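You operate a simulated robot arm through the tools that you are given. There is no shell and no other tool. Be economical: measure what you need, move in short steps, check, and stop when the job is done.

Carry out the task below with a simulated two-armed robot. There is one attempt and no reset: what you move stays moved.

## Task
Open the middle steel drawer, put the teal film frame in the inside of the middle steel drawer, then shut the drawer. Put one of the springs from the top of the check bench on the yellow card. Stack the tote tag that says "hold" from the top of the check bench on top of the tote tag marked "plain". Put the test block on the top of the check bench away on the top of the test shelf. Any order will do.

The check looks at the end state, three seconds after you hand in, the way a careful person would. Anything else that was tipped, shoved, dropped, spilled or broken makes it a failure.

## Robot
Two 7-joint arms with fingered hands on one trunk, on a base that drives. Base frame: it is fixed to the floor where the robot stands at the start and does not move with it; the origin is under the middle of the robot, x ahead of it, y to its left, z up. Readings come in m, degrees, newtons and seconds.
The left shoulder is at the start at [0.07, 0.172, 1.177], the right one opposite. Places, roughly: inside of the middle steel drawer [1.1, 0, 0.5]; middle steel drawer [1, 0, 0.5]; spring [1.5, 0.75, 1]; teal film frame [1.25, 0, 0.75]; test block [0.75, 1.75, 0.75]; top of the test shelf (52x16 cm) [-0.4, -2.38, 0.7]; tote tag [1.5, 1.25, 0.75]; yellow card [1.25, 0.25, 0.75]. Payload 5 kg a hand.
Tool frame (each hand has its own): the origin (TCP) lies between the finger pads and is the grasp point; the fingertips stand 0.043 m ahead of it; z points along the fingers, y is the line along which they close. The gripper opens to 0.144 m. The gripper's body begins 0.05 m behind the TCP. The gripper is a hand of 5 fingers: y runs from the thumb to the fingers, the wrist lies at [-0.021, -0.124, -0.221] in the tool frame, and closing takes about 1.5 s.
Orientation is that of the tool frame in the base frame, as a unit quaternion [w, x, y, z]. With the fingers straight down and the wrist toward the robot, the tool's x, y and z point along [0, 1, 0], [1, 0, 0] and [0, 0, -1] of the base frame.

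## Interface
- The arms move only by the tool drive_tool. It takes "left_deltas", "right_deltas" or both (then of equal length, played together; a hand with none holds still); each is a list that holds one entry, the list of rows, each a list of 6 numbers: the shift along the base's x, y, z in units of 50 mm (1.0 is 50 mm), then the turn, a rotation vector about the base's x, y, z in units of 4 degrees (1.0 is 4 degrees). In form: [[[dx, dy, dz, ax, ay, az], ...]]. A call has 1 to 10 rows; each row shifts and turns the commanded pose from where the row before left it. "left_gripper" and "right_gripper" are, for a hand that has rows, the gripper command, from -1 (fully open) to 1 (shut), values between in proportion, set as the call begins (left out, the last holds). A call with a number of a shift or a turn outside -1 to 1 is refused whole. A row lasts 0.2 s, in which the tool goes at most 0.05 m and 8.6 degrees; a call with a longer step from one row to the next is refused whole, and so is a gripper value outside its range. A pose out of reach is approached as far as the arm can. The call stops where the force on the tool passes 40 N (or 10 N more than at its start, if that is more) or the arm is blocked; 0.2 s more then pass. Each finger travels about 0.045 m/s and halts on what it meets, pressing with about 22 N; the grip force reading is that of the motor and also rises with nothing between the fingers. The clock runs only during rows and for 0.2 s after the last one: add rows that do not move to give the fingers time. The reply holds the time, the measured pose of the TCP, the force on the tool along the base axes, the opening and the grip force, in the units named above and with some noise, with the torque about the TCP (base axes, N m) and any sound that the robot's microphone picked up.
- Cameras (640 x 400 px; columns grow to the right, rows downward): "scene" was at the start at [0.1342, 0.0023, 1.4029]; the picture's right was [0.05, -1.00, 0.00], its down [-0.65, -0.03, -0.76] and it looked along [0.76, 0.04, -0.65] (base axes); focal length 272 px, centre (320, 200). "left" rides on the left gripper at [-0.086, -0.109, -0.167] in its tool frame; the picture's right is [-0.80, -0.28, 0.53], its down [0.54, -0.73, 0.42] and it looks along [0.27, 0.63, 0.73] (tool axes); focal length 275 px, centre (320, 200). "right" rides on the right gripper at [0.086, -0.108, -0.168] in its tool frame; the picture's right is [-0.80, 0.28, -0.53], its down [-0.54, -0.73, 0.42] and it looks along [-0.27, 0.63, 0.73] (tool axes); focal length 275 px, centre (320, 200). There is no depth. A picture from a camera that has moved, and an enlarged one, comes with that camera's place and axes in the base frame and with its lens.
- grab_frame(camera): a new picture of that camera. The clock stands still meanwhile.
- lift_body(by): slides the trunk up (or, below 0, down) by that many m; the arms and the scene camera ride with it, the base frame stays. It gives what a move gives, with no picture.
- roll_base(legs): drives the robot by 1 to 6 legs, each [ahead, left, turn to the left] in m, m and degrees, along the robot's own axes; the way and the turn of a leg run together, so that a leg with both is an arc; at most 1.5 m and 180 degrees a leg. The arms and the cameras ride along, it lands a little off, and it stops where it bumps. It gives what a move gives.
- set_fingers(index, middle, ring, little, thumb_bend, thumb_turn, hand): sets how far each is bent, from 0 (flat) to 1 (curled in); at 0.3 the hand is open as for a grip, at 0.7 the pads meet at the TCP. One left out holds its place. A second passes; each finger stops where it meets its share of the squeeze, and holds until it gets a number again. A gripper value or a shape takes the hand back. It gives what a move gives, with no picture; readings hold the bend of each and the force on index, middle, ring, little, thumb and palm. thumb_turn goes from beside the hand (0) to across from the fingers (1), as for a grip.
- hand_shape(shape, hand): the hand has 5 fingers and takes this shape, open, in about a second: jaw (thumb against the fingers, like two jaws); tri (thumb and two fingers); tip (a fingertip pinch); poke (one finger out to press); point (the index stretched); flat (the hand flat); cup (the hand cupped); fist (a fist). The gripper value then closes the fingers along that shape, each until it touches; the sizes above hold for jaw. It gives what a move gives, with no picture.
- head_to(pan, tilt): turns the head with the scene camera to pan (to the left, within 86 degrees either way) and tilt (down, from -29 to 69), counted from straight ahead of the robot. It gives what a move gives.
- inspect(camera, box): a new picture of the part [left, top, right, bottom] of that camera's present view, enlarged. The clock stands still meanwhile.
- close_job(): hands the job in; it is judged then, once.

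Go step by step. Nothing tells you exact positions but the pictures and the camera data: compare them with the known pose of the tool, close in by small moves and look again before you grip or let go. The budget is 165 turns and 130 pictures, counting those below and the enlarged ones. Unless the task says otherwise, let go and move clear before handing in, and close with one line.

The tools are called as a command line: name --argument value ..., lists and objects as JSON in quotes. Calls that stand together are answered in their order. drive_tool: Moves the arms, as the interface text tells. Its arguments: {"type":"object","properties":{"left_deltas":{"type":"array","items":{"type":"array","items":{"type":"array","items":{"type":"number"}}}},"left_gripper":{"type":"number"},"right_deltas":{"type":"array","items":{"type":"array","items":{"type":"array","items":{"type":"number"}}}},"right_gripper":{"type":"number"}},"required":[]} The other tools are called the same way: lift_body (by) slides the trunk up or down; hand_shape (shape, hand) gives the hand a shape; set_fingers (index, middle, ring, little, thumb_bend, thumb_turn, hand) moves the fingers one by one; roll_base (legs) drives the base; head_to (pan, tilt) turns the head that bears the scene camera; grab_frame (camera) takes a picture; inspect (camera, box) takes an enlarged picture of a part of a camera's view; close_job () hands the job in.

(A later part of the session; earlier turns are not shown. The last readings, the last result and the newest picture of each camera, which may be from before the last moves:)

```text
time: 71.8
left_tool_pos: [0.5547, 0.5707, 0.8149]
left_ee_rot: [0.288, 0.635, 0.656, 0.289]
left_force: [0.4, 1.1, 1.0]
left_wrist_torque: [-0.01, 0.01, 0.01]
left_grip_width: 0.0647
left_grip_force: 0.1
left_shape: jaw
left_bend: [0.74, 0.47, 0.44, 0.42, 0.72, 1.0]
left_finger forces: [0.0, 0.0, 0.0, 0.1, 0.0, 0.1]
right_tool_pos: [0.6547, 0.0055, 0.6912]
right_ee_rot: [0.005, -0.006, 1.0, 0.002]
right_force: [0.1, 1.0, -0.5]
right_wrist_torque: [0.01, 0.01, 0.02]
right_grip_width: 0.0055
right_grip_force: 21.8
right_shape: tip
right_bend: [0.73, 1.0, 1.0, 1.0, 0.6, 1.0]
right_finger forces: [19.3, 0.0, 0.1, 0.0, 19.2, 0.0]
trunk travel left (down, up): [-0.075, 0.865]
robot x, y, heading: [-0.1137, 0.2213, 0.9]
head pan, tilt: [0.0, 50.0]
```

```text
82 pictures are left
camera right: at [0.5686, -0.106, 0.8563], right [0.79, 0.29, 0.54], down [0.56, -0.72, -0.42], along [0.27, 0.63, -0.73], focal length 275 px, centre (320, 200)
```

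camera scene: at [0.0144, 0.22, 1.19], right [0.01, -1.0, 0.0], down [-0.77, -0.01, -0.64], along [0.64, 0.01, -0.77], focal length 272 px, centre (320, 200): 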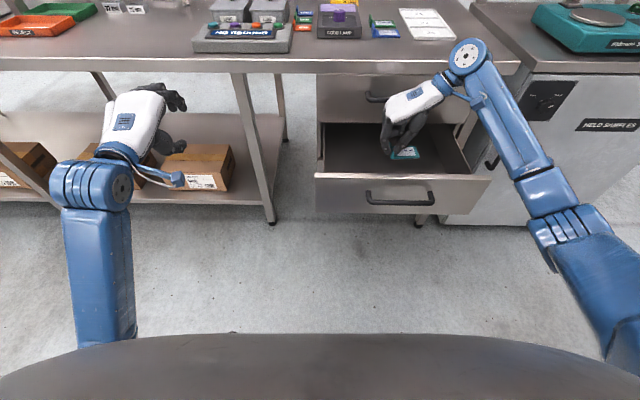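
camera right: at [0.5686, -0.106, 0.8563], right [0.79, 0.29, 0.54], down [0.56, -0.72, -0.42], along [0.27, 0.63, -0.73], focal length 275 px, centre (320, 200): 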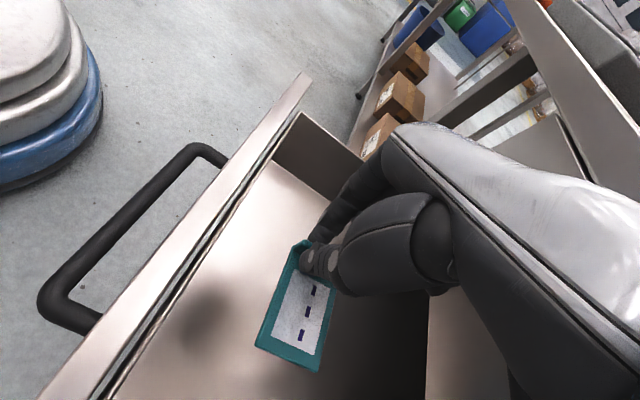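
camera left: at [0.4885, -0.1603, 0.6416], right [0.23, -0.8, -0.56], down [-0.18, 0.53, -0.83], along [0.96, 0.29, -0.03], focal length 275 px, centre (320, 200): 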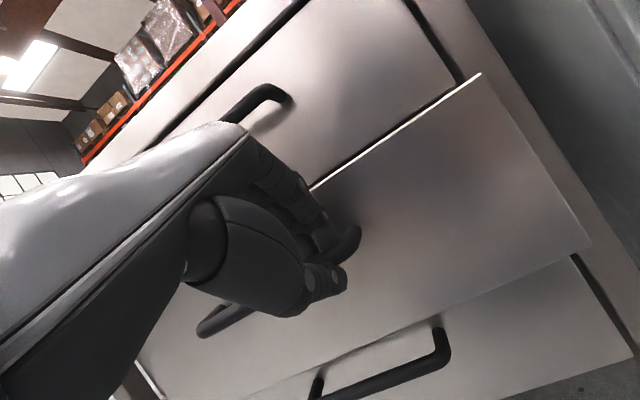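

Well placed over the empty drawer. Lowering in small steps until it touches.

drive_tool --right_deltas '[[[0, 0, -0.4, 0, 0, 0], [0, 0, -0.4, 0, 0, 0], [0, 0, -0.3, 0, 0, 0], [0, 0, -0.2, 0, 0, 0], [0, 0, -0.2, 0, 0, 0], [0, 0, -0.1, 0, 0, 0], [0, 0, -0.1, 0, 0, 0], [0, 0, -0.1, 0, 0, 0], [0, 0, -0.1, 0, 0, 0]]]'

grab_frame --camera "right"

```text
time: 73.8
left_tool_pos: [0.5551, 0.5709, 0.8158]
left_ee_rot: [0.288, 0.634, 0.656, 0.29]
left_force: [0.1, -0.1, -0.3]
left_wrist_torque: [0.02, 0.0, -0.03]
left_grip_width: 0.0647
left_grip_force: 0.2
left_shape: jaw
left_bend: [0.74, 0.47, 0.44, 0.42, 0.72, 1.0]
left_finger forces: [0.0, 0.1, 0.0, 0.1, 0.0, 0.0]
right_tool_pos: [0.6577, 0.003, 0.5986]
right_ee_rot: [0.004, -0.007, 1.0, 0.003]
right_force: [-0.2, 0.6, -1.1]
right_wrist_torque: [0.01, 0.02, 0.0]
right_grip_width: 0.0056
right_grip_force: 21.5
right_shape: tip
right_bend: [0.73, 1.0, 1.0, 1.0, 0.6, 1.0]
right_finger forces: [19.2, 0.0, 0.0, 0.0, 19.3, 0.1]
trunk travel left (down, up): [-0.075, 0.865]
robot x, y, heading: [-0.1118, 0.2191, 0.7]
head pan, tilt: [0.0, 50.0]
```

```text
81 pictures are left
camera right: at [0.5701, -0.1067, 0.7651], right [0.79, 0.29, 0.54], down [0.56, -0.72, -0.42], along [0.27, 0.63, -0.73], focal length 275 px, centre (320, 200)
```

right: 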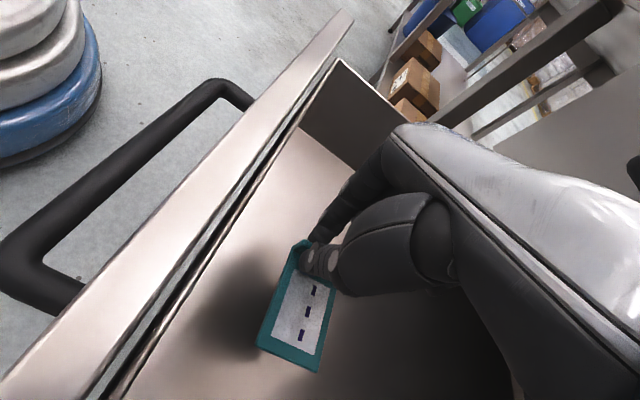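

drive_tool --right_deltas '[[[0, 0, -0.1, 0, 0, 0], [0, 0, -0.1, 0, 0, 0], [0, 0, -0.1, 0, 0, 0], [0, 0, -0.1, 0, 0, 0], [0, 0, -0.1, 0, 0, 0], [0, 0, -0.1, 0, 0, 0], [0, 0, -0.1, 0, 0, 0], [0, 0, -0.1, 0, 0, 0], [0, 0, -0.1, 0, 0, 0], [0, 0, -0.1, 0, 0, 0]]]'

```text
time: 76.0
left_tool_pos: [0.5546, 0.5718, 0.8172]
left_ee_rot: [0.289, 0.634, 0.657, 0.29]
left_force: [0.2, -0.5, 0.0]
left_wrist_torque: [-0.03, 0.02, -0.01]
left_grip_width: 0.0648
left_grip_force: 0.1
left_shape: jaw
left_bend: [0.74, 0.47, 0.44, 0.42, 0.72, 1.0]
left_finger forces: [0.0, 0.1, 0.0, 0.0, 0.1, 0.0]
right_tool_pos: [0.6568, 0.0052, 0.5499]
right_ee_rot: [0.005, -0.007, 1.0, 0.003]
right_force: [-0.2, -1.3, 8.9]
right_wrist_torque: [0.06, 0.02, 0.04]
right_grip_width: 0.0055
right_grip_force: 22.0
right_shape: tip
right_bend: [0.73, 1.0, 1.0, 1.0, 0.6, 1.0]
right_finger forces: [19.9, 0.0, 0.0, 0.0, 21.3, 0.1]
trunk travel left (down, up): [-0.075, 0.865]
robot x, y, heading: [-0.1161, 0.2192, 1.1]
head pan, tilt: [0.0, 50.0]
```

Contact with the drawer floor (9 N). I open to about 40 mm and lift straight out.

drive_tool --right_deltas '[[[0, 0, 0, 0, 0, 0], [0, 0, 0, 0, 0, 0], [0, 0, 0, 0, 0, 0], [0, 0, 0, 0, 0, 0]]]' --right_gripper 0.5

drive_tool --right_deltas '[[[0, 0, 0.2, 0, 0, 0], [0, 0, 0.4, 0, 0, 0], [0, 0, 0.8, 0, 0, 0], [0, 0, 0.8, 0, 0, 0], [0, 0, 0.8, 0, 0, 0], [0, 0, 0.8, 0, 0, 0], [0, 0, 0.8, 0, 0, 0], [0, 0, 0.8, 0, 0, 0]]]'

grab_frame --camera "right"

```text
time: 77.0
left_tool_pos: [0.5548, 0.5711, 0.8162]
left_ee_rot: [0.289, 0.635, 0.656, 0.289]
left_force: [-0.2, 0.2, 0.5]
left_wrist_torque: [-0.02, 0.02, 0.03]
left_grip_width: 0.0648
left_grip_force: 0.1
left_shape: jaw
left_bend: [0.74, 0.47, 0.44, 0.42, 0.72, 1.0]
left_finger forces: [0.0, 0.0, 0.1, 0.1, 0.0, 0.1]
right_tool_pos: [0.6554, 0.0055, 0.5481]
right_ee_rot: [0.004, -0.008, 1.0, 0.002]
right_force: [-0.2, 0.9, 5.2]
right_wrist_torque: [-0.1, 0.01, -0.03]
right_grip_width: 0.0361
right_grip_force: 0.1
right_shape: tip
right_bend: [0.73, 0.98, 0.99, 0.99, 0.76, 1.0]
right_finger forces: [0.1, 0.1, 0.0, 0.0, 4.8, 0.0]
trunk travel left (down, up): [-0.075, 0.865]
robot x, y, heading: [-0.1125, 0.2202, 0.9]
head pan, tilt: [0.0, 50.0]
```

```text
time: 78.8
left_tool_pos: [0.5556, 0.5718, 0.8157]
left_ee_rot: [0.289, 0.634, 0.656, 0.29]
left_force: [-0.4, -0.3, -0.6]
left_wrist_torque: [-0.01, -0.05, -0.02]
left_grip_width: 0.0645
left_grip_force: 0.1
left_shape: jaw
left_bend: [0.74, 0.47, 0.44, 0.42, 0.72, 1.0]
left_finger forces: [0.0, 0.1, 0.1, 0.0, 0.0, 0.0]
right_tool_pos: [0.6588, 0.0027, 0.8198]
right_ee_rot: [0.004, -0.007, 1.0, 0.002]
right_force: [0.1, -0.1, 0.3]
right_wrist_torque: [-0.02, -0.02, -0.06]
right_grip_width: 0.0361
right_grip_force: 0.0
right_shape: tip
right_bend: [0.73, 0.98, 0.99, 0.99, 0.74, 1.0]
right_finger forces: [0.1, 0.1, 0.0, 0.1, 0.0, 0.0]
trunk travel left (down, up): [-0.075, 0.865]
robot x, y, heading: [-0.1127, 0.2218, 0.9]
head pan, tilt: [0.0, 50.0]
```

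```text
80 pictures are left
camera right: at [0.5727, -0.1071, 0.9858], right [0.79, 0.29, 0.54], down [0.56, -0.72, -0.42], along [0.26, 0.63, -0.73], focal length 275 px, centre (320, 200)
```

right: 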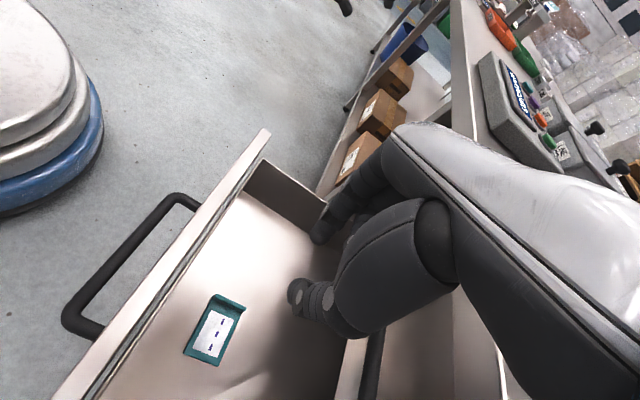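

The frame lies flat in the drawer. Now I back off and bring the left hand (as a fist) in front of the drawer to push it shut.

roll_base --legs '[[-0.25, 0, 0], [0, -0.45, 0]]'

hand_shape --hand "left" --shape "fist"

drive_tool --left_deltas '[[[0, -0.6, -0.6, 0, 0, 0], [0, -0.6, -0.6, 0, 0, 0], [0, -0.6, -0.6, 0, 0, 0], [0, -0.6, -0.6, 0, 0, 0], [0, -0.4, -0.6, 0, 0, 0], [0, 0, -0.6, 0, 0, 0], [0, 0, 0, 0, 0, 0]]]'

grab_frame --camera "scene"

```text
time: 83.0
left_tool_pos: [0.315, 0.1107, 0.815]
left_ee_rot: [0.291, 0.639, 0.651, 0.288]
left_force: [0.2, 0.1, 0.6]
left_wrist_torque: [0.02, 0.05, 0.01]
left_grip_width: 0.0646
left_grip_force: 0.1
left_shape: jaw
left_bend: [0.74, 0.47, 0.44, 0.42, 0.72, 1.0]
left_finger forces: [0.0, 0.1, 0.0, 0.0, 0.0, 0.0]
right_tool_pos: [0.4116, -0.4579, 0.8197]
right_ee_rot: [0.004, 0.002, 1.0, 0.003]
right_force: [0.2, -1.4, 0.6]
right_wrist_torque: [0.02, -0.02, -0.03]
right_grip_width: 0.0358
right_grip_force: 0.1
right_shape: tip
right_bend: [0.73, 0.98, 0.99, 0.99, 0.74, 1.0]
right_finger forces: [0.1, 0.0, 0.1, 0.0, 0.1, 0.0]
trunk travel left (down, up): [-0.075, 0.865]
robot x, y, heading: [-0.3606, -0.231, 0.0]
head pan, tilt: [0.0, 50.0]
```

```text
time: 83.9
left_tool_pos: [0.3156, 0.111, 0.8164]
left_ee_rot: [0.29, 0.639, 0.652, 0.287]
left_force: [0.7, 0.8, -0.3]
left_wrist_torque: [-0.02, 0.0, 0.03]
left_grip_width: 0.0002
left_grip_force: 0.2
left_shape: fist
left_bend: [1.0, 1.0, 1.0, 1.0, 0.85, 0.85]
left_finger forces: [0.1, 0.1, 0.0, 0.0, 0.1, 0.0]
right_tool_pos: [0.4124, -0.4578, 0.8183]
right_ee_rot: [0.005, 0.001, 1.0, 0.002]
right_force: [0.2, 0.5, -0.2]
right_wrist_torque: [0.04, -0.03, 0.02]
right_grip_width: 0.036
right_grip_force: 0.2
right_shape: tip
right_bend: [0.73, 0.98, 0.99, 0.99, 0.74, 1.0]
right_finger forces: [0.0, 0.0, 0.0, 0.0, 0.0, 0.0]
trunk travel left (down, up): [-0.075, 0.865]
robot x, y, heading: [-0.3541, -0.2302, -0.1]
head pan, tilt: [0.0, 50.0]
```

```text
time: 85.5
left_tool_pos: [0.3285, -0.0099, 0.6412]
left_ee_rot: [0.287, 0.642, 0.643, 0.302]
left_force: [-0.8, 0.4, 0.7]
left_wrist_torque: [0.01, -0.01, -0.02]
left_grip_width: 0.0002
left_grip_force: 0.2
left_shape: fist
left_bend: [1.0, 1.0, 1.0, 1.0, 0.85, 0.85]
left_finger forces: [0.0, 0.0, 0.1, 0.0, 0.0, 0.0]
right_tool_pos: [0.4176, -0.4491, 0.8144]
right_ee_rot: [0.001, 0.001, 1.0, -0.004]
right_force: [0.1, -0.2, 0.3]
right_wrist_torque: [-0.02, 0.05, -0.03]
right_grip_width: 0.0359
right_grip_force: 0.0
right_shape: tip
right_bend: [0.73, 0.98, 0.99, 0.99, 0.74, 1.0]
right_finger forces: [0.0, 0.0, 0.1, 0.1, 0.1, 0.1]
trunk travel left (down, up): [-0.075, 0.865]
robot x, y, heading: [-0.3582, -0.2279, 0.0]
head pan, tilt: [0.0, 50.0]
```

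```text
79 pictures are left
camera scene: at [-0.2209, -0.2184, 1.1884], right [0.0, -1.0, 0.01], down [-0.77, -0.01, -0.64], along [0.64, -0.01, -0.77], focal length 272 px, centre (320, 200)
```

scene: 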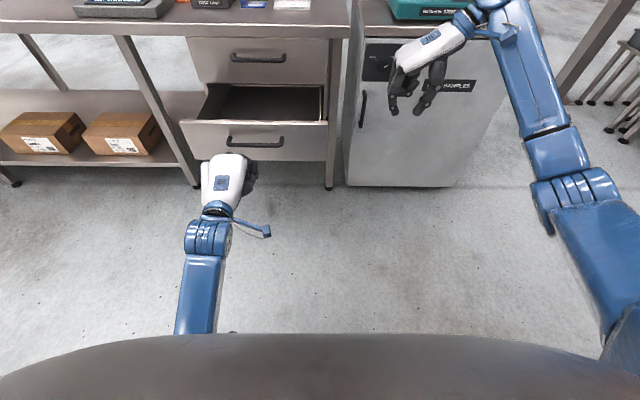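

I shift right 7 cm, lower the fist to bar height, then drive forward to push.

roll_base --legs '[[0, -0.07, 0]]'

drive_tool --left_deltas '[[[0, 0, -0.4, 0, 0, 0], [0, 0, -0.4, 0, 0, 0], [0, 0, -0.1, 0, 0, 0], [0, 0, 0, 0, 0, 0]]]'

roll_base --legs '[[0.13, 0, 0]]'

grab_frame --camera "scene"

grab_frame --camera "left"

```text
time: 86.5
left_tool_pos: [0.3275, -0.0802, 0.6412]
left_ee_rot: [0.286, 0.643, 0.643, 0.301]
left_force: [0.4, -0.8, -0.8]
left_wrist_torque: [0.02, 0.03, 0.07]
left_grip_width: 0.0
left_grip_force: 0.1
left_shape: fist
left_bend: [1.0, 1.0, 1.0, 1.0, 0.85, 0.85]
left_finger forces: [0.1, 0.0, 0.0, 0.0, 0.0, 0.0]
right_tool_pos: [0.4169, -0.5188, 0.8149]
right_ee_rot: [0.0, 0.002, 1.0, -0.004]
right_force: [-0.3, -0.5, -0.9]
right_wrist_torque: [0.06, 0.03, 0.0]
right_grip_width: 0.0359
right_grip_force: 0.2
right_shape: tip
right_bend: [0.73, 0.98, 0.99, 0.99, 0.74, 1.0]
right_finger forces: [0.0, 0.0, 0.1, 0.1, 0.0, 0.1]
trunk travel left (down, up): [-0.075, 0.865]
robot x, y, heading: [-0.3561, -0.2998, -0.1]
head pan, tilt: [0.0, 50.0]
```

```text
time: 87.5
left_tool_pos: [0.3322, -0.0748, 0.6067]
left_ee_rot: [0.285, 0.646, 0.634, 0.316]
left_force: [0.1, -0.7, -0.7]
left_wrist_torque: [-0.02, -0.02, 0.0]
left_grip_width: 0.0002
left_grip_force: 0.1
left_shape: fist
left_bend: [1.0, 1.0, 1.0, 1.0, 0.85, 0.85]
left_finger forces: [0.0, 0.0, 0.1, 0.0, 0.1, 0.0]
right_tool_pos: [0.4142, -0.5207, 0.8168]
right_ee_rot: [0.001, 0.001, 1.0, -0.002]
right_force: [0.4, -0.2, 0.4]
right_wrist_torque: [0.03, -0.01, 0.02]
right_grip_width: 0.0362
right_grip_force: 0.1
right_shape: tip
right_bend: [0.73, 0.98, 0.99, 0.99, 0.74, 1.0]
right_finger forces: [0.1, 0.0, 0.0, 0.1, 0.0, 0.0]
trunk travel left (down, up): [-0.075, 0.865]
robot x, y, heading: [-0.3559, -0.2968, -0.1]
head pan, tilt: [0.0, 50.0]
```

```text
time: 88.8
left_tool_pos: [0.4645, -0.076, 0.6022]
left_ee_rot: [0.284, 0.647, 0.634, 0.315]
left_force: [-0.8, -0.4, -0.1]
left_wrist_torque: [0.0, -0.06, 0.0]
left_grip_width: 0.0
left_grip_force: 0.0
left_shape: fist
left_bend: [1.0, 1.0, 1.0, 1.0, 0.85, 0.85]
left_finger forces: [0.0, 0.1, 0.0, 0.0, 0.0, 0.1]
right_tool_pos: [0.5486, -0.5234, 0.8166]
right_ee_rot: [0.001, 0.002, 1.0, -0.003]
right_force: [0.0, 0.2, 0.2]
right_wrist_torque: [-0.01, 0.0, 0.02]
right_grip_width: 0.036
right_grip_force: 0.1
right_shape: tip
right_bend: [0.73, 0.98, 0.99, 0.99, 0.74, 1.0]
right_finger forces: [0.1, 0.0, 0.1, 0.1, 0.0, 0.1]
trunk travel left (down, up): [-0.075, 0.865]
robot x, y, heading: [-0.2226, -0.3008, -0.1]
head pan, tilt: [0.0, 50.0]
```

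```text
78 pictures are left
camera scene: at [-0.0896, -0.2915, 1.1891], right [0.0, -1.0, 0.01], down [-0.77, 0.0, -0.64], along [0.64, -0.01, -0.77], focal length 272 px, centre (320, 200)
```

scene: 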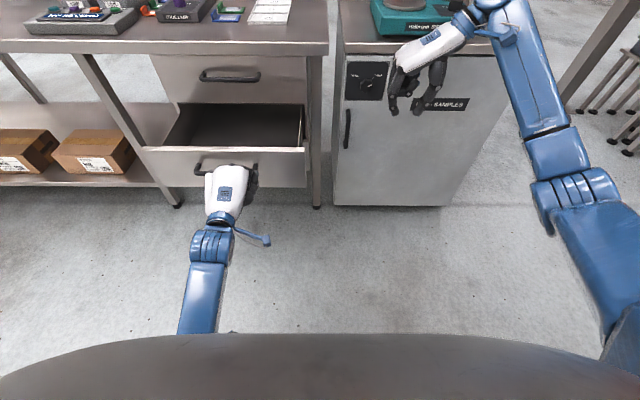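

```text
77 pictures are left
camera left: at [0.2655, -0.1634, 0.624], right [0.23, -0.77, -0.6], down [-0.14, 0.58, -0.8], along [0.96, 0.27, 0.02], focal length 275 px, centre (320, 200)
```

left: 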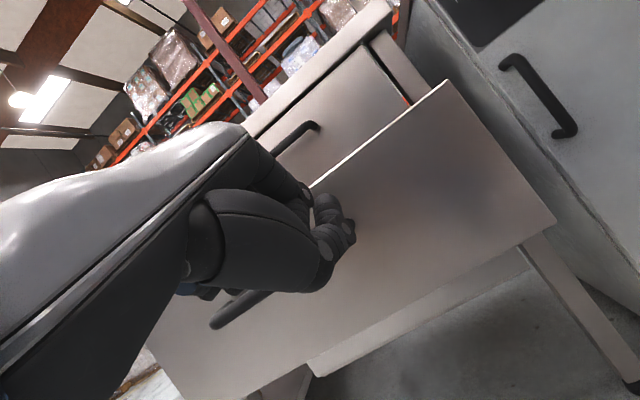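

The fist is right at the bar. I first tuck the right hand back so it clears the cabinet, then push forward.

drive_tool --right_deltas '[[[-0.5, 0, 0.6, 0, 0, 0], [-0.5, 0, 0.6, 0, 0, 0], [-0.5, 0, 0.6, 0, 0, 0], [-0.5, 0, 0.6, 0, 0, 0], [-0.4, 0, 0.6, 0, 0, 0], [-0.4, 0, 0.6, 0, 0, 0]]]'

roll_base --legs '[[0.15, 0, 0]]'

grab_frame --camera "scene"

```text
time: 90.2
left_tool_pos: [0.4615, -0.0764, 0.6071]
left_ee_rot: [0.282, 0.648, 0.632, 0.319]
left_force: [0.1, 0.7, -0.5]
left_wrist_torque: [0.0, -0.03, -0.04]
left_grip_width: 0.0
left_grip_force: 0.1
left_shape: fist
left_bend: [1.0, 1.0, 1.0, 1.0, 0.85, 0.85]
left_finger forces: [0.0, 0.0, 0.0, 0.0, 0.0, 0.0]
right_tool_pos: [0.4056, -0.5248, 1.0011]
right_ee_rot: [0.002, 0.001, 1.0, 0.0]
right_force: [-0.6, 0.6, 0.0]
right_wrist_torque: [-0.04, 0.0, -0.03]
right_grip_width: 0.0362
right_grip_force: 0.1
right_shape: tip
right_bend: [0.73, 0.98, 0.99, 0.99, 0.74, 1.0]
right_finger forces: [0.1, 0.0, 0.1, 0.0, 0.1, 0.1]
trunk travel left (down, up): [-0.075, 0.865]
robot x, y, heading: [-0.2234, -0.2976, -0.3]
head pan, tilt: [0.0, 50.0]
```

```text
time: 91.6
left_tool_pos: [0.6148, -0.0822, 0.6082]
left_ee_rot: [0.281, 0.649, 0.631, 0.318]
left_force: [0.0, -0.7, -0.9]
left_wrist_torque: [-0.02, -0.04, -0.02]
left_grip_width: 0.0
left_grip_force: 0.1
left_shape: fist
left_bend: [1.0, 1.0, 1.0, 1.0, 0.85, 0.85]
left_finger forces: [0.0, 0.0, 0.0, 0.0, 0.0, 0.0]
right_tool_pos: [0.5584, -0.5279, 1.0003]
right_ee_rot: [0.003, 0.004, 1.0, 0.002]
right_force: [0.4, -0.7, -0.6]
right_wrist_torque: [-0.01, 0.06, 0.01]
right_grip_width: 0.0362
right_grip_force: 0.0
right_shape: tip
right_bend: [0.73, 0.98, 0.99, 0.99, 0.74, 1.0]
right_finger forces: [0.0, 0.0, 0.1, 0.0, 0.0, 0.1]
trunk travel left (down, up): [-0.075, 0.865]
robot x, y, heading: [-0.0722, -0.2993, -0.2]
head pan, tilt: [0.0, 50.0]
```

```text
76 pictures are left
camera scene: at [0.0581, -0.2991, 1.19], right [-0.01, -1.0, 0.0], down [-0.77, 0.0, -0.64], along [0.64, -0.01, -0.77], focal length 272 px, centre (320, 200)
```

scene: 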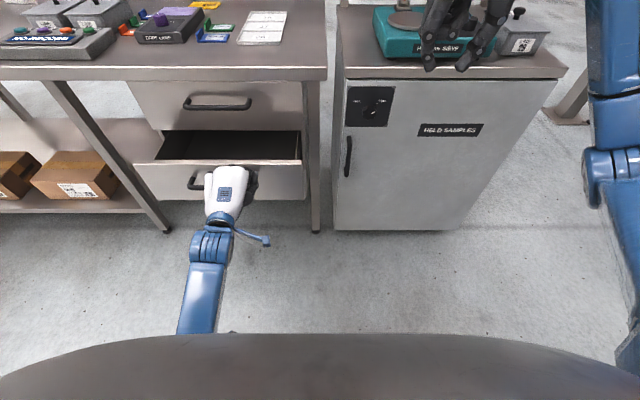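

The drawer is moving in. Another 0.10 m with the base, then finish with the arm.

roll_base --legs '[[0.1, 0, 0]]'

drive_tool --left_deltas '[[[0.2, 0, 0, 0, 0, 0], [0.2, 0, 0, 0, 0, 0], [0.2, 0, 0, 0, 0, 0], [0.2, 0, 0, 0, 0, 0], [0.2, 0, 0, 0, 0, 0], [0.2, 0, 0, 0, 0, 0]]]'

grab_frame --camera "scene"

```text
time: 92.7
left_tool_pos: [0.7169, -0.0832, 0.6067]
left_ee_rot: [0.28, 0.65, 0.63, 0.318]
left_force: [1.1, 0.4, -1.2]
left_wrist_torque: [0.01, -0.03, 0.03]
left_grip_width: 0.0
left_grip_force: 0.0
left_shape: fist
left_bend: [1.0, 1.0, 1.0, 1.0, 0.85, 0.85]
left_finger forces: [0.0, 0.0, 0.0, 0.0, 0.1, 0.0]
right_tool_pos: [0.6605, -0.5297, 1.0004]
right_ee_rot: [0.003, 0.005, 1.0, 0.001]
right_force: [0.2, 0.1, -0.6]
right_wrist_torque: [0.03, 0.06, 0.04]
right_grip_width: 0.0361
right_grip_force: 0.0
right_shape: tip
right_bend: [0.73, 0.98, 0.99, 0.99, 0.74, 1.0]
right_finger forces: [0.1, 0.0, 0.0, 0.0, 0.1, 0.1]
trunk travel left (down, up): [-0.075, 0.865]
robot x, y, heading: [0.0306, -0.3025, -0.5]
head pan, tilt: [0.0, 50.0]
```

```text
time: 94.1
left_tool_pos: [0.7772, -0.0848, 0.6094]
left_ee_rot: [0.28, 0.65, 0.63, 0.32]
left_force: [-4.2, -0.3, -1.0]
left_wrist_torque: [0.03, -0.08, -0.1]
left_grip_width: 0.0
left_grip_force: 0.1
left_shape: fist
left_bend: [1.0, 1.0, 1.0, 1.0, 0.85, 0.85]
left_finger forces: [0.0, 0.0, 0.0, 0.1, 4.0, 0.1]
right_tool_pos: [0.6581, -0.532, 1.0002]
right_ee_rot: [0.003, 0.004, 1.0, 0.002]
right_force: [-0.1, -0.2, -0.4]
right_wrist_torque: [0.02, 0.01, 0.03]
right_grip_width: 0.036
right_grip_force: 0.0
right_shape: tip
right_bend: [0.73, 0.98, 0.99, 0.99, 0.74, 1.0]
right_finger forces: [0.1, 0.1, 0.0, 0.0, 0.1, 0.0]
trunk travel left (down, up): [-0.075, 0.865]
robot x, y, heading: [0.0332, -0.3007, -0.3]
head pan, tilt: [0.0, 50.0]
```

```text
75 pictures are left
camera scene: at [0.1577, -0.3028, 1.19], right [-0.01, -1.0, 0.0], down [-0.77, 0.01, -0.64], along [0.64, 0.0, -0.77], focal length 272 px, centre (320, 200)
```

scene: 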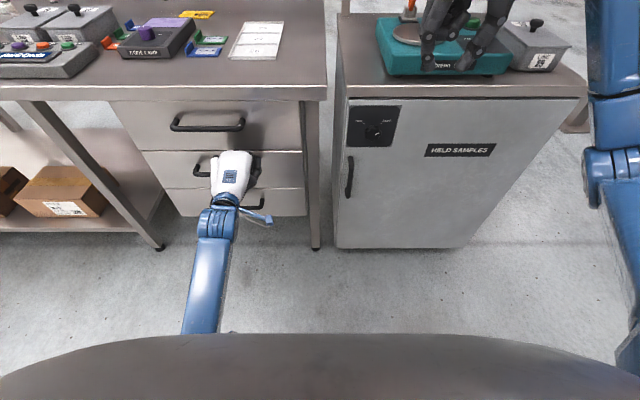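

Nearly shut. I press on until the force rises, then check.

drive_tool --left_deltas '[[[0.1, 0, 0, 0, 0, 0], [0.1, 0, 0, 0, 0, 0], [0.1, 0, 0, 0, 0, 0], [0.1, 0, 0, 0, 0, 0], [0.1, 0, 0, 0, 0, 0]]]'

inspect --camera "scene" --box '[100, 80, 330, 230]'

```text
time: 94.7
left_tool_pos: [0.7811, -0.0846, 0.6062]
left_ee_rot: [0.278, 0.651, 0.631, 0.318]
left_force: [-29.5, -1.6, -3.6]
left_wrist_torque: [0.11, -0.54, -0.74]
left_grip_width: 0.1365
left_grip_force: 0.0
left_shape: fist
left_bend: [1.0, 1.0, 1.0, 1.0, 0.88, 0.84]
left_finger forces: [0.1, 0.0, 0.0, 0.0, 28.8, 0.0]
right_tool_pos: [0.6561, -0.5311, 1.0017]
right_ee_rot: [0.004, 0.002, 1.0, 0.002]
right_force: [0.3, 0.3, 0.9]
right_wrist_torque: [-0.03, -0.03, 0.0]
right_grip_width: 0.0362
right_grip_force: 0.0
right_shape: tip
right_bend: [0.73, 0.98, 0.99, 0.99, 0.74, 1.0]
right_finger forces: [0.0, 0.0, 0.0, 0.1, 0.0, 0.0]
trunk travel left (down, up): [-0.075, 0.865]
robot x, y, heading: [0.0313, -0.2987, -0.4]
head pan, tilt: [0.0, 50.0]
stopped in row 2 (left hand): the force on the tool passed its limit at 49 N (the readings are from after the stop); the commanded pose is now the measured one
```

```text
2.67 times, centred on (215, 155) of scene
camera zoom: at [0.1551, -0.3026, 1.1902], right [-0.01, -1.0, 0.0], down [-0.77, 0.0, -0.64], along [0.64, 0.0, -0.77], focal length 726 px, centre (600, 320)
```

zoom: 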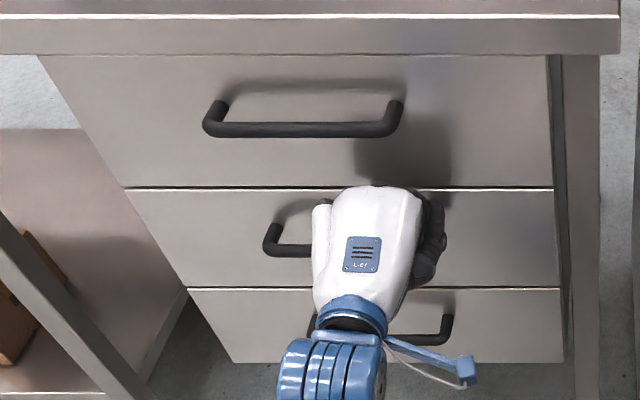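

The middle drawer is flush. I back off, raise the trunk, reset the left hand to point down in tri shape, and drive toward the spring near (1.30, 0.79).

roll_base --legs '[[-0.25, 0, 0]]'

lift_body --by 0.3

drive_tool --left_deltas '[[[0, 0.3, 0.3, -0.065, 0.955, 0.032], [0, 0.3, 0.3, -0.065, 0.955, 0.032], [0, 0.3, 0.3, -0.065, 0.955, 0.032], [0, 0.3, 0.3, -0.065, 0.955, 0.032], [0, 0.3, 0.3, -0.065, 0.955, 0.032], [0, 0.3, 0.3, -0.065, 0.955, 0.032], [0, 0.3, 0.3, -0.065, 0.955, 0.032], [0, 0.3, 0.3, -0.065, 0.955, 0.032], [0, 0.3, 0.3, -0.065, 0.955, 0.032], [0, 0.3, 0.3, -0.065, 0.955, 0.032]]]'

drive_tool --left_deltas '[[[0.4, 0.3, 0.6, -0.065, 0.955, 0.032], [0.4, 0.3, 0.6, -0.065, 0.955, 0.032], [0.4, 0.3, 0.6, -0.065, 0.955, 0.032], [0.4, 0, 0.6, 0, 0, 0]]]'

hand_shape --hand "left" --shape "tri"

roll_base --legs '[[0, 0.8, 0]]'

head_to --pan 10 --tilt 45

grab_frame --camera "scene"

```text
time: 96.5
left_tool_pos: [0.5217, -0.0738, 0.6068]
left_ee_rot: [0.279, 0.647, 0.634, 0.32]
left_force: [0.0, 0.7, 0.7]
left_wrist_torque: [0.02, 0.01, -0.04]
left_grip_width: 0.0
left_grip_force: 0.1
left_shape: fist
left_bend: [1.0, 1.0, 1.0, 1.0, 0.85, 0.85]
left_finger forces: [0.0, 0.0, 0.0, 0.1, 0.1, 0.1]
right_tool_pos: [0.4029, -0.5236, 1.0021]
right_ee_rot: [0.004, -0.003, 1.0, 0.001]
right_force: [-1.1, -0.2, 0.3]
right_wrist_torque: [-0.02, -0.04, -0.03]
right_grip_width: 0.0361
right_grip_force: 0.0
right_shape: tip
right_bend: [0.73, 0.98, 0.99, 0.99, 0.74, 1.0]
right_finger forces: [0.0, 0.0, 0.0, 0.0, 0.0, 0.0]
trunk travel left (down, up): [-0.075, 0.865]
robot x, y, heading: [-0.2277, -0.2989, 0.3]
head pan, tilt: [0.0, 50.0]
```

```text
time: 99.5
left_tool_pos: [0.5226, -0.0744, 0.9063]
left_ee_rot: [0.277, 0.647, 0.635, 0.32]
left_force: [0.3, 0.9, -1.5]
left_wrist_torque: [0.02, -0.02, 0.02]
left_grip_width: 0.0002
left_grip_force: 0.0
left_shape: fist
left_bend: [1.0, 1.0, 1.0, 1.0, 0.85, 0.85]
left_finger forces: [0.1, 0.0, 0.0, 0.1, 0.1, 0.0]
right_tool_pos: [0.4033, -0.5224, 1.3005]
right_ee_rot: [0.003, -0.003, 1.0, 0.002]
right_force: [0.5, 0.7, 0.2]
right_wrist_torque: [0.03, 0.03, -0.01]
right_grip_width: 0.0359
right_grip_force: 0.0
right_shape: tip
right_bend: [0.73, 0.98, 0.99, 0.99, 0.74, 1.0]
right_finger forces: [0.0, 0.0, 0.0, 0.0, 0.0, 0.0]
trunk travel left (down, up): [-0.375, 0.565]
robot x, y, heading: [-0.2287, -0.3011, 0.5]
head pan, tilt: [0.0, 50.0]
```

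```text
time: 101.8
left_tool_pos: [0.5208, 0.0747, 1.0547]
left_ee_rot: [0.065, 0.702, 0.704, 0.079]
left_force: [0.2, 0.1, -0.5]
left_wrist_torque: [0.01, 0.01, 0.0]
left_grip_width: 0.0
left_grip_force: 0.1
left_shape: fist
left_bend: [1.0, 1.0, 1.0, 1.0, 0.85, 0.85]
left_finger forces: [0.1, 0.0, 0.0, 0.0, 0.0, 0.0]
right_tool_pos: [0.4034, -0.5219, 1.3006]
right_ee_rot: [0.003, -0.003, 1.0, 0.002]
right_force: [-0.2, -0.4, -0.1]
right_wrist_torque: [-0.01, 0.01, 0.02]
right_grip_width: 0.0361
right_grip_force: 0.1
right_shape: tip
right_bend: [0.73, 0.98, 0.99, 0.99, 0.74, 1.0]
right_finger forces: [0.1, 0.0, 0.1, 0.0, 0.0, 0.0]
trunk travel left (down, up): [-0.375, 0.565]
robot x, y, heading: [-0.2309, -0.3028, 0.5]
head pan, tilt: [0.0, 50.0]
```

```text
time: 102.8
left_tool_pos: [0.6015, 0.1207, 1.1783]
left_ee_rot: [-0.003, 0.704, 0.71, 0.004]
left_force: [-0.2, 0.2, 0.6]
left_wrist_torque: [0.05, 0.0, 0.01]
left_grip_width: 0.0003
left_grip_force: 0.0
left_shape: fist
left_bend: [1.0, 1.0, 1.0, 1.0, 0.85, 0.85]
left_finger forces: [0.0, 0.1, 0.0, 0.0, 0.1, 0.0]
right_tool_pos: [0.4032, -0.5241, 1.2999]
right_ee_rot: [0.004, -0.003, 1.0, 0.003]
right_force: [-0.5, -0.9, -1.2]
right_wrist_torque: [0.04, 0.02, -0.02]
right_grip_width: 0.0358
right_grip_force: 0.0
right_shape: tip
right_bend: [0.73, 0.98, 0.99, 0.99, 0.74, 1.0]
right_finger forces: [0.0, 0.1, 0.1, 0.0, 0.0, 0.0]
trunk travel left (down, up): [-0.375, 0.565]
robot x, y, heading: [-0.2249, -0.3012, 0.4]
head pan, tilt: [0.0, 50.0]
```

```text
time: 103.7
left_tool_pos: [0.6008, 0.121, 1.177]
left_ee_rot: [-0.001, 0.705, 0.71, 0.004]
left_force: [-0.6, 0.8, 0.1]
left_wrist_torque: [0.02, -0.03, 0.0]
left_grip_width: 0.1434
left_grip_force: 0.1
left_shape: tri
left_bend: [0.3, 0.3, 0.99, 0.99, 0.3, 0.97]
left_finger forces: [0.1, 0.0, 0.0, 0.0, 0.0, 0.0]
right_tool_pos: [0.4038, -0.5223, 1.3012]
right_ee_rot: [0.004, -0.003, 1.0, 0.001]
right_force: [-0.2, 0.6, 0.0]
right_wrist_torque: [0.01, 0.02, 0.0]
right_grip_width: 0.0361
right_grip_force: 0.1
right_shape: tip
right_bend: [0.73, 0.98, 0.99, 0.99, 0.74, 1.0]
right_finger forces: [0.0, 0.0, 0.0, 0.1, 0.1, 0.1]
trunk travel left (down, up): [-0.375, 0.565]
robot x, y, heading: [-0.2235, -0.2994, 0.5]
head pan, tilt: [0.0, 50.0]
```

```text
time: 108.0
left_tool_pos: [0.583, 0.9501, 1.1791]
left_ee_rot: [-0.001, 0.699, 0.715, 0.005]
left_force: [0.1, -0.4, 0.1]
left_wrist_torque: [-0.02, -0.02, 0.02]
left_grip_width: 0.1436
left_grip_force: 0.1
left_shape: tri
left_bend: [0.3, 0.3, 0.99, 0.99, 0.3, 0.97]
left_finger forces: [0.0, 0.0, 0.0, 0.0, 0.1, 0.1]
right_tool_pos: [0.3946, 0.3048, 1.3008]
right_ee_rot: [0.003, -0.012, 1.0, 0.002]
right_force: [0.2, -0.3, 0.0]
right_wrist_torque: [-0.01, 0.02, 0.01]
right_grip_width: 0.036
right_grip_force: 0.1
right_shape: tip
right_bend: [0.73, 0.98, 0.99, 0.99, 0.74, 1.0]
right_finger forces: [0.0, 0.0, 0.1, 0.0, 0.0, 0.1]
trunk travel left (down, up): [-0.375, 0.565]
robot x, y, heading: [-0.2396, 0.5158, 1.0]
head pan, tilt: [0.0, 50.0]
```

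```text
time: 108.7
left_tool_pos: [0.5819, 0.9512, 1.178]
left_ee_rot: [-0.001, 0.698, 0.716, 0.004]
left_force: [0.1, 0.1, -0.5]
left_wrist_torque: [0.01, 0.0, -0.01]
left_grip_width: 0.1434
left_grip_force: 0.0
left_shape: tri
left_bend: [0.3, 0.3, 0.99, 0.99, 0.3, 0.97]
left_finger forces: [0.0, 0.0, 0.0, 0.1, 0.1, 0.0]
right_tool_pos: [0.3939, 0.3054, 1.301]
right_ee_rot: [0.003, -0.011, 1.0, 0.001]
right_force: [-0.4, 0.0, -0.3]
right_wrist_torque: [-0.02, -0.01, 0.02]
right_grip_width: 0.036
right_grip_force: 0.1
right_shape: tip
right_bend: [0.73, 0.98, 0.99, 0.99, 0.74, 1.0]
right_finger forces: [0.0, 0.0, 0.1, 0.0, 0.0, 0.1]
trunk travel left (down, up): [-0.375, 0.565]
robot x, y, heading: [-0.2389, 0.5178, 1.3]
head pan, tilt: [10.0, 45.0]
```

```text
73 pictures are left
camera scene: at [-0.1096, 0.5327, 1.4969], right [0.2, -0.98, 0.0], down [-0.69, -0.14, -0.71], along [0.69, 0.14, -0.71], focal length 272 px, centre (320, 200)
```

scene: 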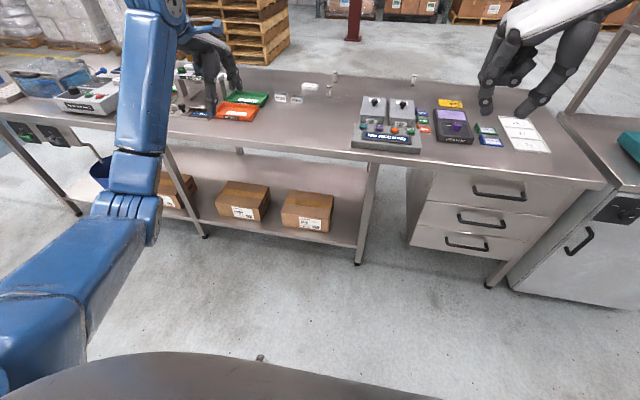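

I drive forward to the bench, then look at the spring and the tags.

roll_base --legs '[[0.6, 0, -1.3]]'

grab_frame --camera "scene"

grab_frame --camera "left"

```text
time: 112.1
left_tool_pos: [1.1992, 0.926, 1.1775]
left_ee_rot: [-0.001, 0.711, 0.703, 0.005]
left_force: [-1.2, 0.3, 0.0]
left_wrist_torque: [0.0, -0.01, 0.0]
left_grip_width: 0.1437
left_grip_force: 0.0
left_shape: tri
left_bend: [0.3, 0.3, 0.99, 0.99, 0.3, 0.97]
left_finger forces: [0.0, 0.0, 0.0, 0.0, 0.1, 0.0]
right_tool_pos: [0.9894, 0.2857, 1.3002]
right_ee_rot: [0.003, 0.006, 1.0, 0.001]
right_force: [0.0, -0.6, -0.3]
right_wrist_torque: [-0.03, 0.0, -0.02]
right_grip_width: 0.0358
right_grip_force: 0.0
right_shape: tip
right_bend: [0.73, 0.98, 0.99, 0.99, 0.74, 1.0]
right_finger forces: [0.0, 0.0, 0.0, 0.0, 0.1, 0.0]
trunk travel left (down, up): [-0.375, 0.565]
robot x, y, heading: [0.3603, 0.5215, -0.7]
head pan, tilt: [10.0, 45.0]
```

```text
72 pictures are left
camera scene: at [0.4931, 0.5311, 1.497], right [0.16, -0.99, 0.0], down [-0.7, -0.11, -0.71], along [0.7, 0.11, -0.71], focal length 272 px, centre (320, 200)
```

scene: 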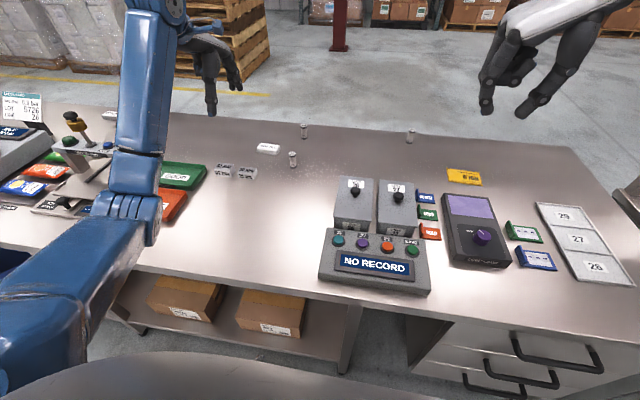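

```text
71 pictures are left
camera left: at [1.0881, 0.8399, 1.3449], right [-0.29, -0.79, -0.54], down [-0.72, 0.55, -0.42], along [0.63, 0.27, -0.73], focal length 275 px, centre (320, 200)
```

left: 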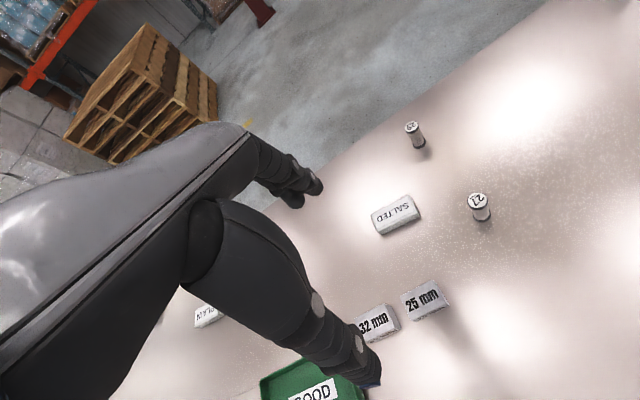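

The white pieces read "SALTED" and "PLAIN", and "25 mm"/"32 mm" blocks are separate; the "hold" tag I'll look for later. The spring is at about (1.28, 0.762); I bring the left hand in tip shape over it.

hand_shape --hand "left" --shape "tip"

drive_tool --left_deltas '[[[0.4, -0.8, 0, 0, 0, 0], [0.4, -0.8, -0.4, 0, 0, 0], [0.4, -0.8, -0.6, 0, 0, 0], [0.4, -0.8, -0.6, 0, 0, 0], [0, -0.1, -0.6, 0, 0, 0], [0, 0, -0.6, 0, 0, 0], [0, 0, 0, 0, 0, 0]]]' --left_gripper 0.1

grab_frame --camera "left"

inspect --camera "scene" --box '[220, 90, 380, 190]'

```text
time: 113.0
left_tool_pos: [1.2001, 0.9259, 1.1787]
left_ee_rot: [-0.002, 0.71, 0.704, 0.005]
left_force: [0.1, 1.0, 0.5]
left_wrist_torque: [0.03, -0.01, 0.03]
left_grip_width: 0.1438
left_grip_force: 0.0
left_shape: tip
left_bend: [0.3, 0.98, 0.99, 0.99, 0.3, 0.97]
left_finger forces: [0.0, 0.0, 0.1, 0.0, 0.1, 0.1]
right_tool_pos: [0.9887, 0.2869, 1.3015]
right_ee_rot: [0.004, 0.005, 1.0, 0.002]
right_force: [-0.8, 0.8, -0.8]
right_wrist_torque: [-0.02, 0.01, -0.05]
right_grip_width: 0.0362
right_grip_force: 0.2
right_shape: tip
right_bend: [0.73, 0.98, 0.99, 0.99, 0.74, 1.0]
right_finger forces: [0.1, 0.1, 0.0, 0.0, 0.0, 0.0]
trunk travel left (down, up): [-0.375, 0.565]
robot x, y, heading: [0.3611, 0.522, -0.8]
head pan, tilt: [10.0, 45.0]
```

```text
refused: row 3 steps farther than a row can; nothing moved
```

```text
70 pictures are left
camera left: at [1.0882, 0.8398, 1.3448], right [-0.29, -0.79, -0.54], down [-0.72, 0.55, -0.42], along [0.63, 0.27, -0.73], focal length 275 px, centre (320, 200)
```

left: 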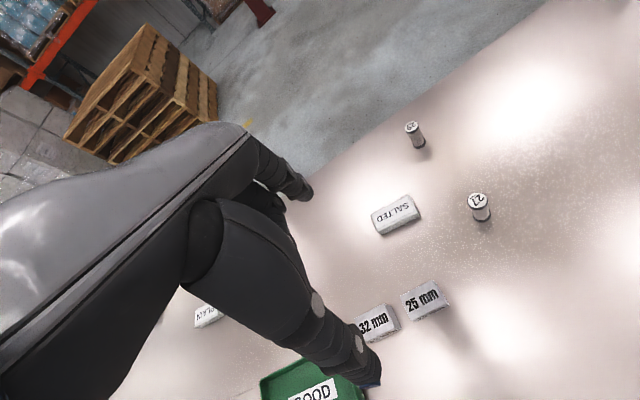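

```text
4.00 times, centred on (300, 140) of scene
camera zoom: at [0.4931, 0.5311, 1.4969], right [0.16, -0.99, 0.0], down [-0.7, -0.11, -0.71], along [0.7, 0.11, -0.71], focal length 1089 px, centre (400, 440)
```

zoom: 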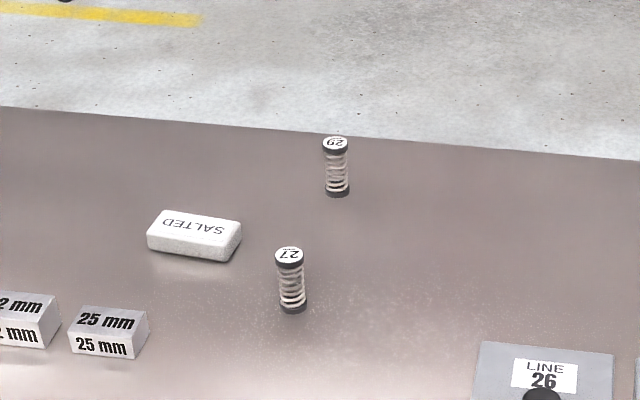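

Spring 27 at (1.279, 0.756), about 6 cm tall. Moving over it in legal steps.

drive_tool --left_deltas '[[[0.3, -0.6, 0, 0, 0, 0], [0.3, -0.6, -0.3, 0, 0, 0], [0.3, -0.6, -0.5, 0, 0, 0], [0.3, -0.6, -0.5, 0, 0, 0], [0.3, -0.6, -0.5, 0, 0, 0], [0.05, -0.4, -0.5, 0, 0, 0], [0, 0, -0.5, 0, 0, 0], [0, 0, 0, 0, 0, 0]]]' --left_gripper 0.1

grab_frame --camera "left"

inspect --camera "scene" --box '[220, 90, 380, 190]'

```text
time: 114.8
left_tool_pos: [1.277, 0.755, 1.0384]
left_ee_rot: [-0.001, 0.711, 0.704, 0.005]
left_force: [0.0, 0.9, 0.0]
left_wrist_torque: [0.04, 0.0, 0.0]
left_grip_width: 0.0655
left_grip_force: 0.0
left_shape: tip
left_bend: [0.73, 0.98, 0.99, 0.99, 0.72, 1.0]
left_finger forces: [0.0, 0.1, 0.0, 0.0, 0.0, 0.1]
right_tool_pos: [0.9892, 0.2843, 1.2998]
right_ee_rot: [0.003, 0.006, 1.0, 0.001]
right_force: [-0.3, -0.2, -0.3]
right_wrist_torque: [-0.02, 0.02, -0.02]
right_grip_width: 0.036
right_grip_force: 0.0
right_shape: tip
right_bend: [0.73, 0.98, 0.99, 0.99, 0.74, 1.0]
right_finger forces: [0.0, 0.0, 0.1, 0.0, 0.0, 0.0]
trunk travel left (down, up): [-0.375, 0.565]
robot x, y, heading: [0.3589, 0.5193, -0.9]
head pan, tilt: [10.0, 45.0]
```

```text
68 pictures are left
camera left: at [1.1653, 0.668, 1.2041], right [-0.29, -0.79, -0.54], down [-0.72, 0.55, -0.42], along [0.63, 0.27, -0.73], focal length 275 px, centre (320, 200)
```

left: 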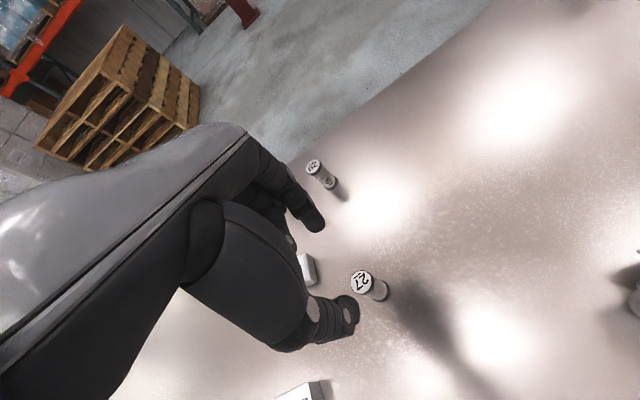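

```text
4.00 times, centred on (300, 140) of scene
camera zoom: at [0.4932, 0.5306, 1.4969], right [0.16, -0.99, 0.0], down [-0.7, -0.11, -0.71], along [0.7, 0.11, -0.71], focal length 1089 px, centre (400, 440)
```

zoom: 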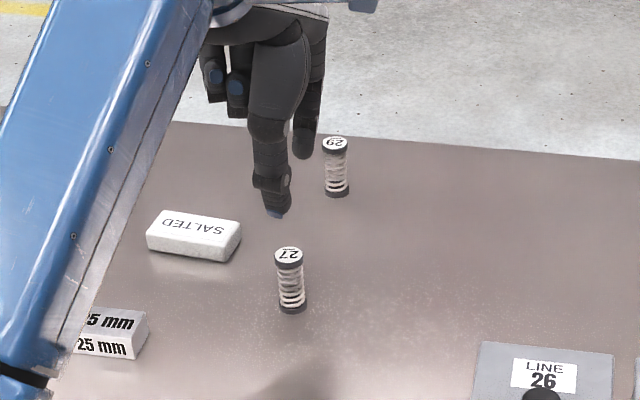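

Small correction (−6 mm x, +7 mm y) and descend partway, then check.

drive_tool --left_deltas '[[[-0.12, 0.14, 0, 0, 0, 0], [0, 0, -0.4, 0, 0, 0], [0, 0, -0.4, 0, 0, 0], [0, 0, -0.3, 0, 0, 0], [0, 0, 0, 0, 0, 0]]]'

inspect --camera "left" --box '[260, 180, 480, 330]'

inspect --camera "scene" --box '[250, 110, 350, 180]'

```text
time: 116.0
left_tool_pos: [1.274, 0.7614, 0.9825]
left_ee_rot: [-0.001, 0.711, 0.703, 0.005]
left_force: [-0.5, 0.0, -0.2]
left_wrist_torque: [0.02, -0.01, 0.03]
left_grip_width: 0.0654
left_grip_force: 0.1
left_shape: tip
left_bend: [0.73, 0.98, 0.99, 0.99, 0.72, 1.0]
left_finger forces: [0.0, 0.0, 0.1, 0.0, 0.0, 0.0]
right_tool_pos: [0.9884, 0.286, 1.3]
right_ee_rot: [0.004, 0.005, 1.0, 0.002]
right_force: [-0.4, 0.2, 0.4]
right_wrist_torque: [-0.01, -0.02, -0.01]
right_grip_width: 0.0361
right_grip_force: 0.1
right_shape: tip
right_bend: [0.73, 0.98, 0.99, 0.99, 0.74, 1.0]
right_finger forces: [0.0, 0.0, 0.0, 0.1, 0.0, 0.1]
trunk travel left (down, up): [-0.375, 0.565]
robot x, y, heading: [0.3609, 0.5167, -0.8]
head pan, tilt: [10.0, 45.0]
```

```text
2.67 times, centred on (370, 255) of left
camera zoom: at [1.1612, 0.6757, 1.1486], right [-0.29, -0.79, -0.54], down [-0.72, 0.55, -0.42], along [0.63, 0.27, -0.73], focal length 734 px, centre (187, 53)
```

zoom: 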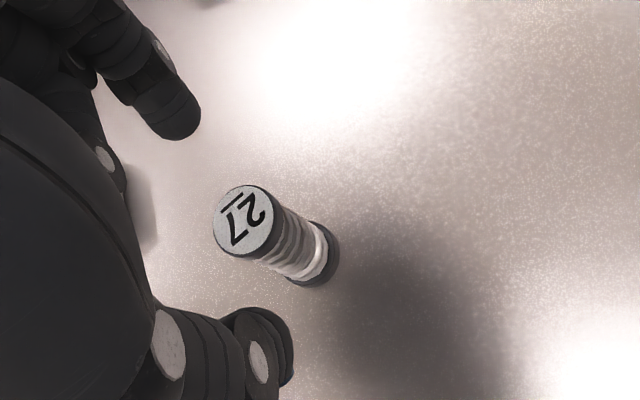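

```text
5.71 times, centred on (300, 145) of scene
camera zoom: at [0.4933, 0.5309, 1.4969], right [0.16, -0.99, 0.0], down [-0.7, -0.11, -0.71], along [0.7, 0.11, -0.71], focal length 1556 px, centre (434, 514)
```

zoom: 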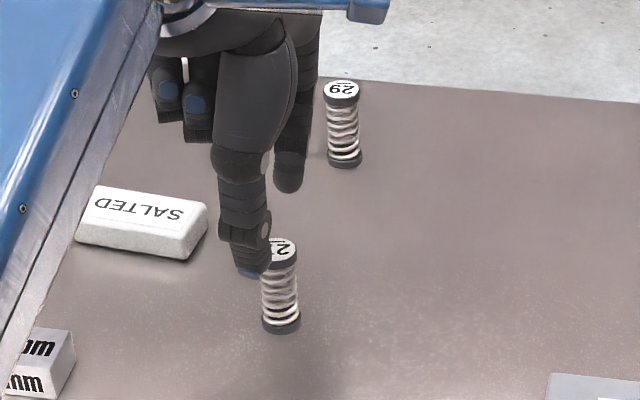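

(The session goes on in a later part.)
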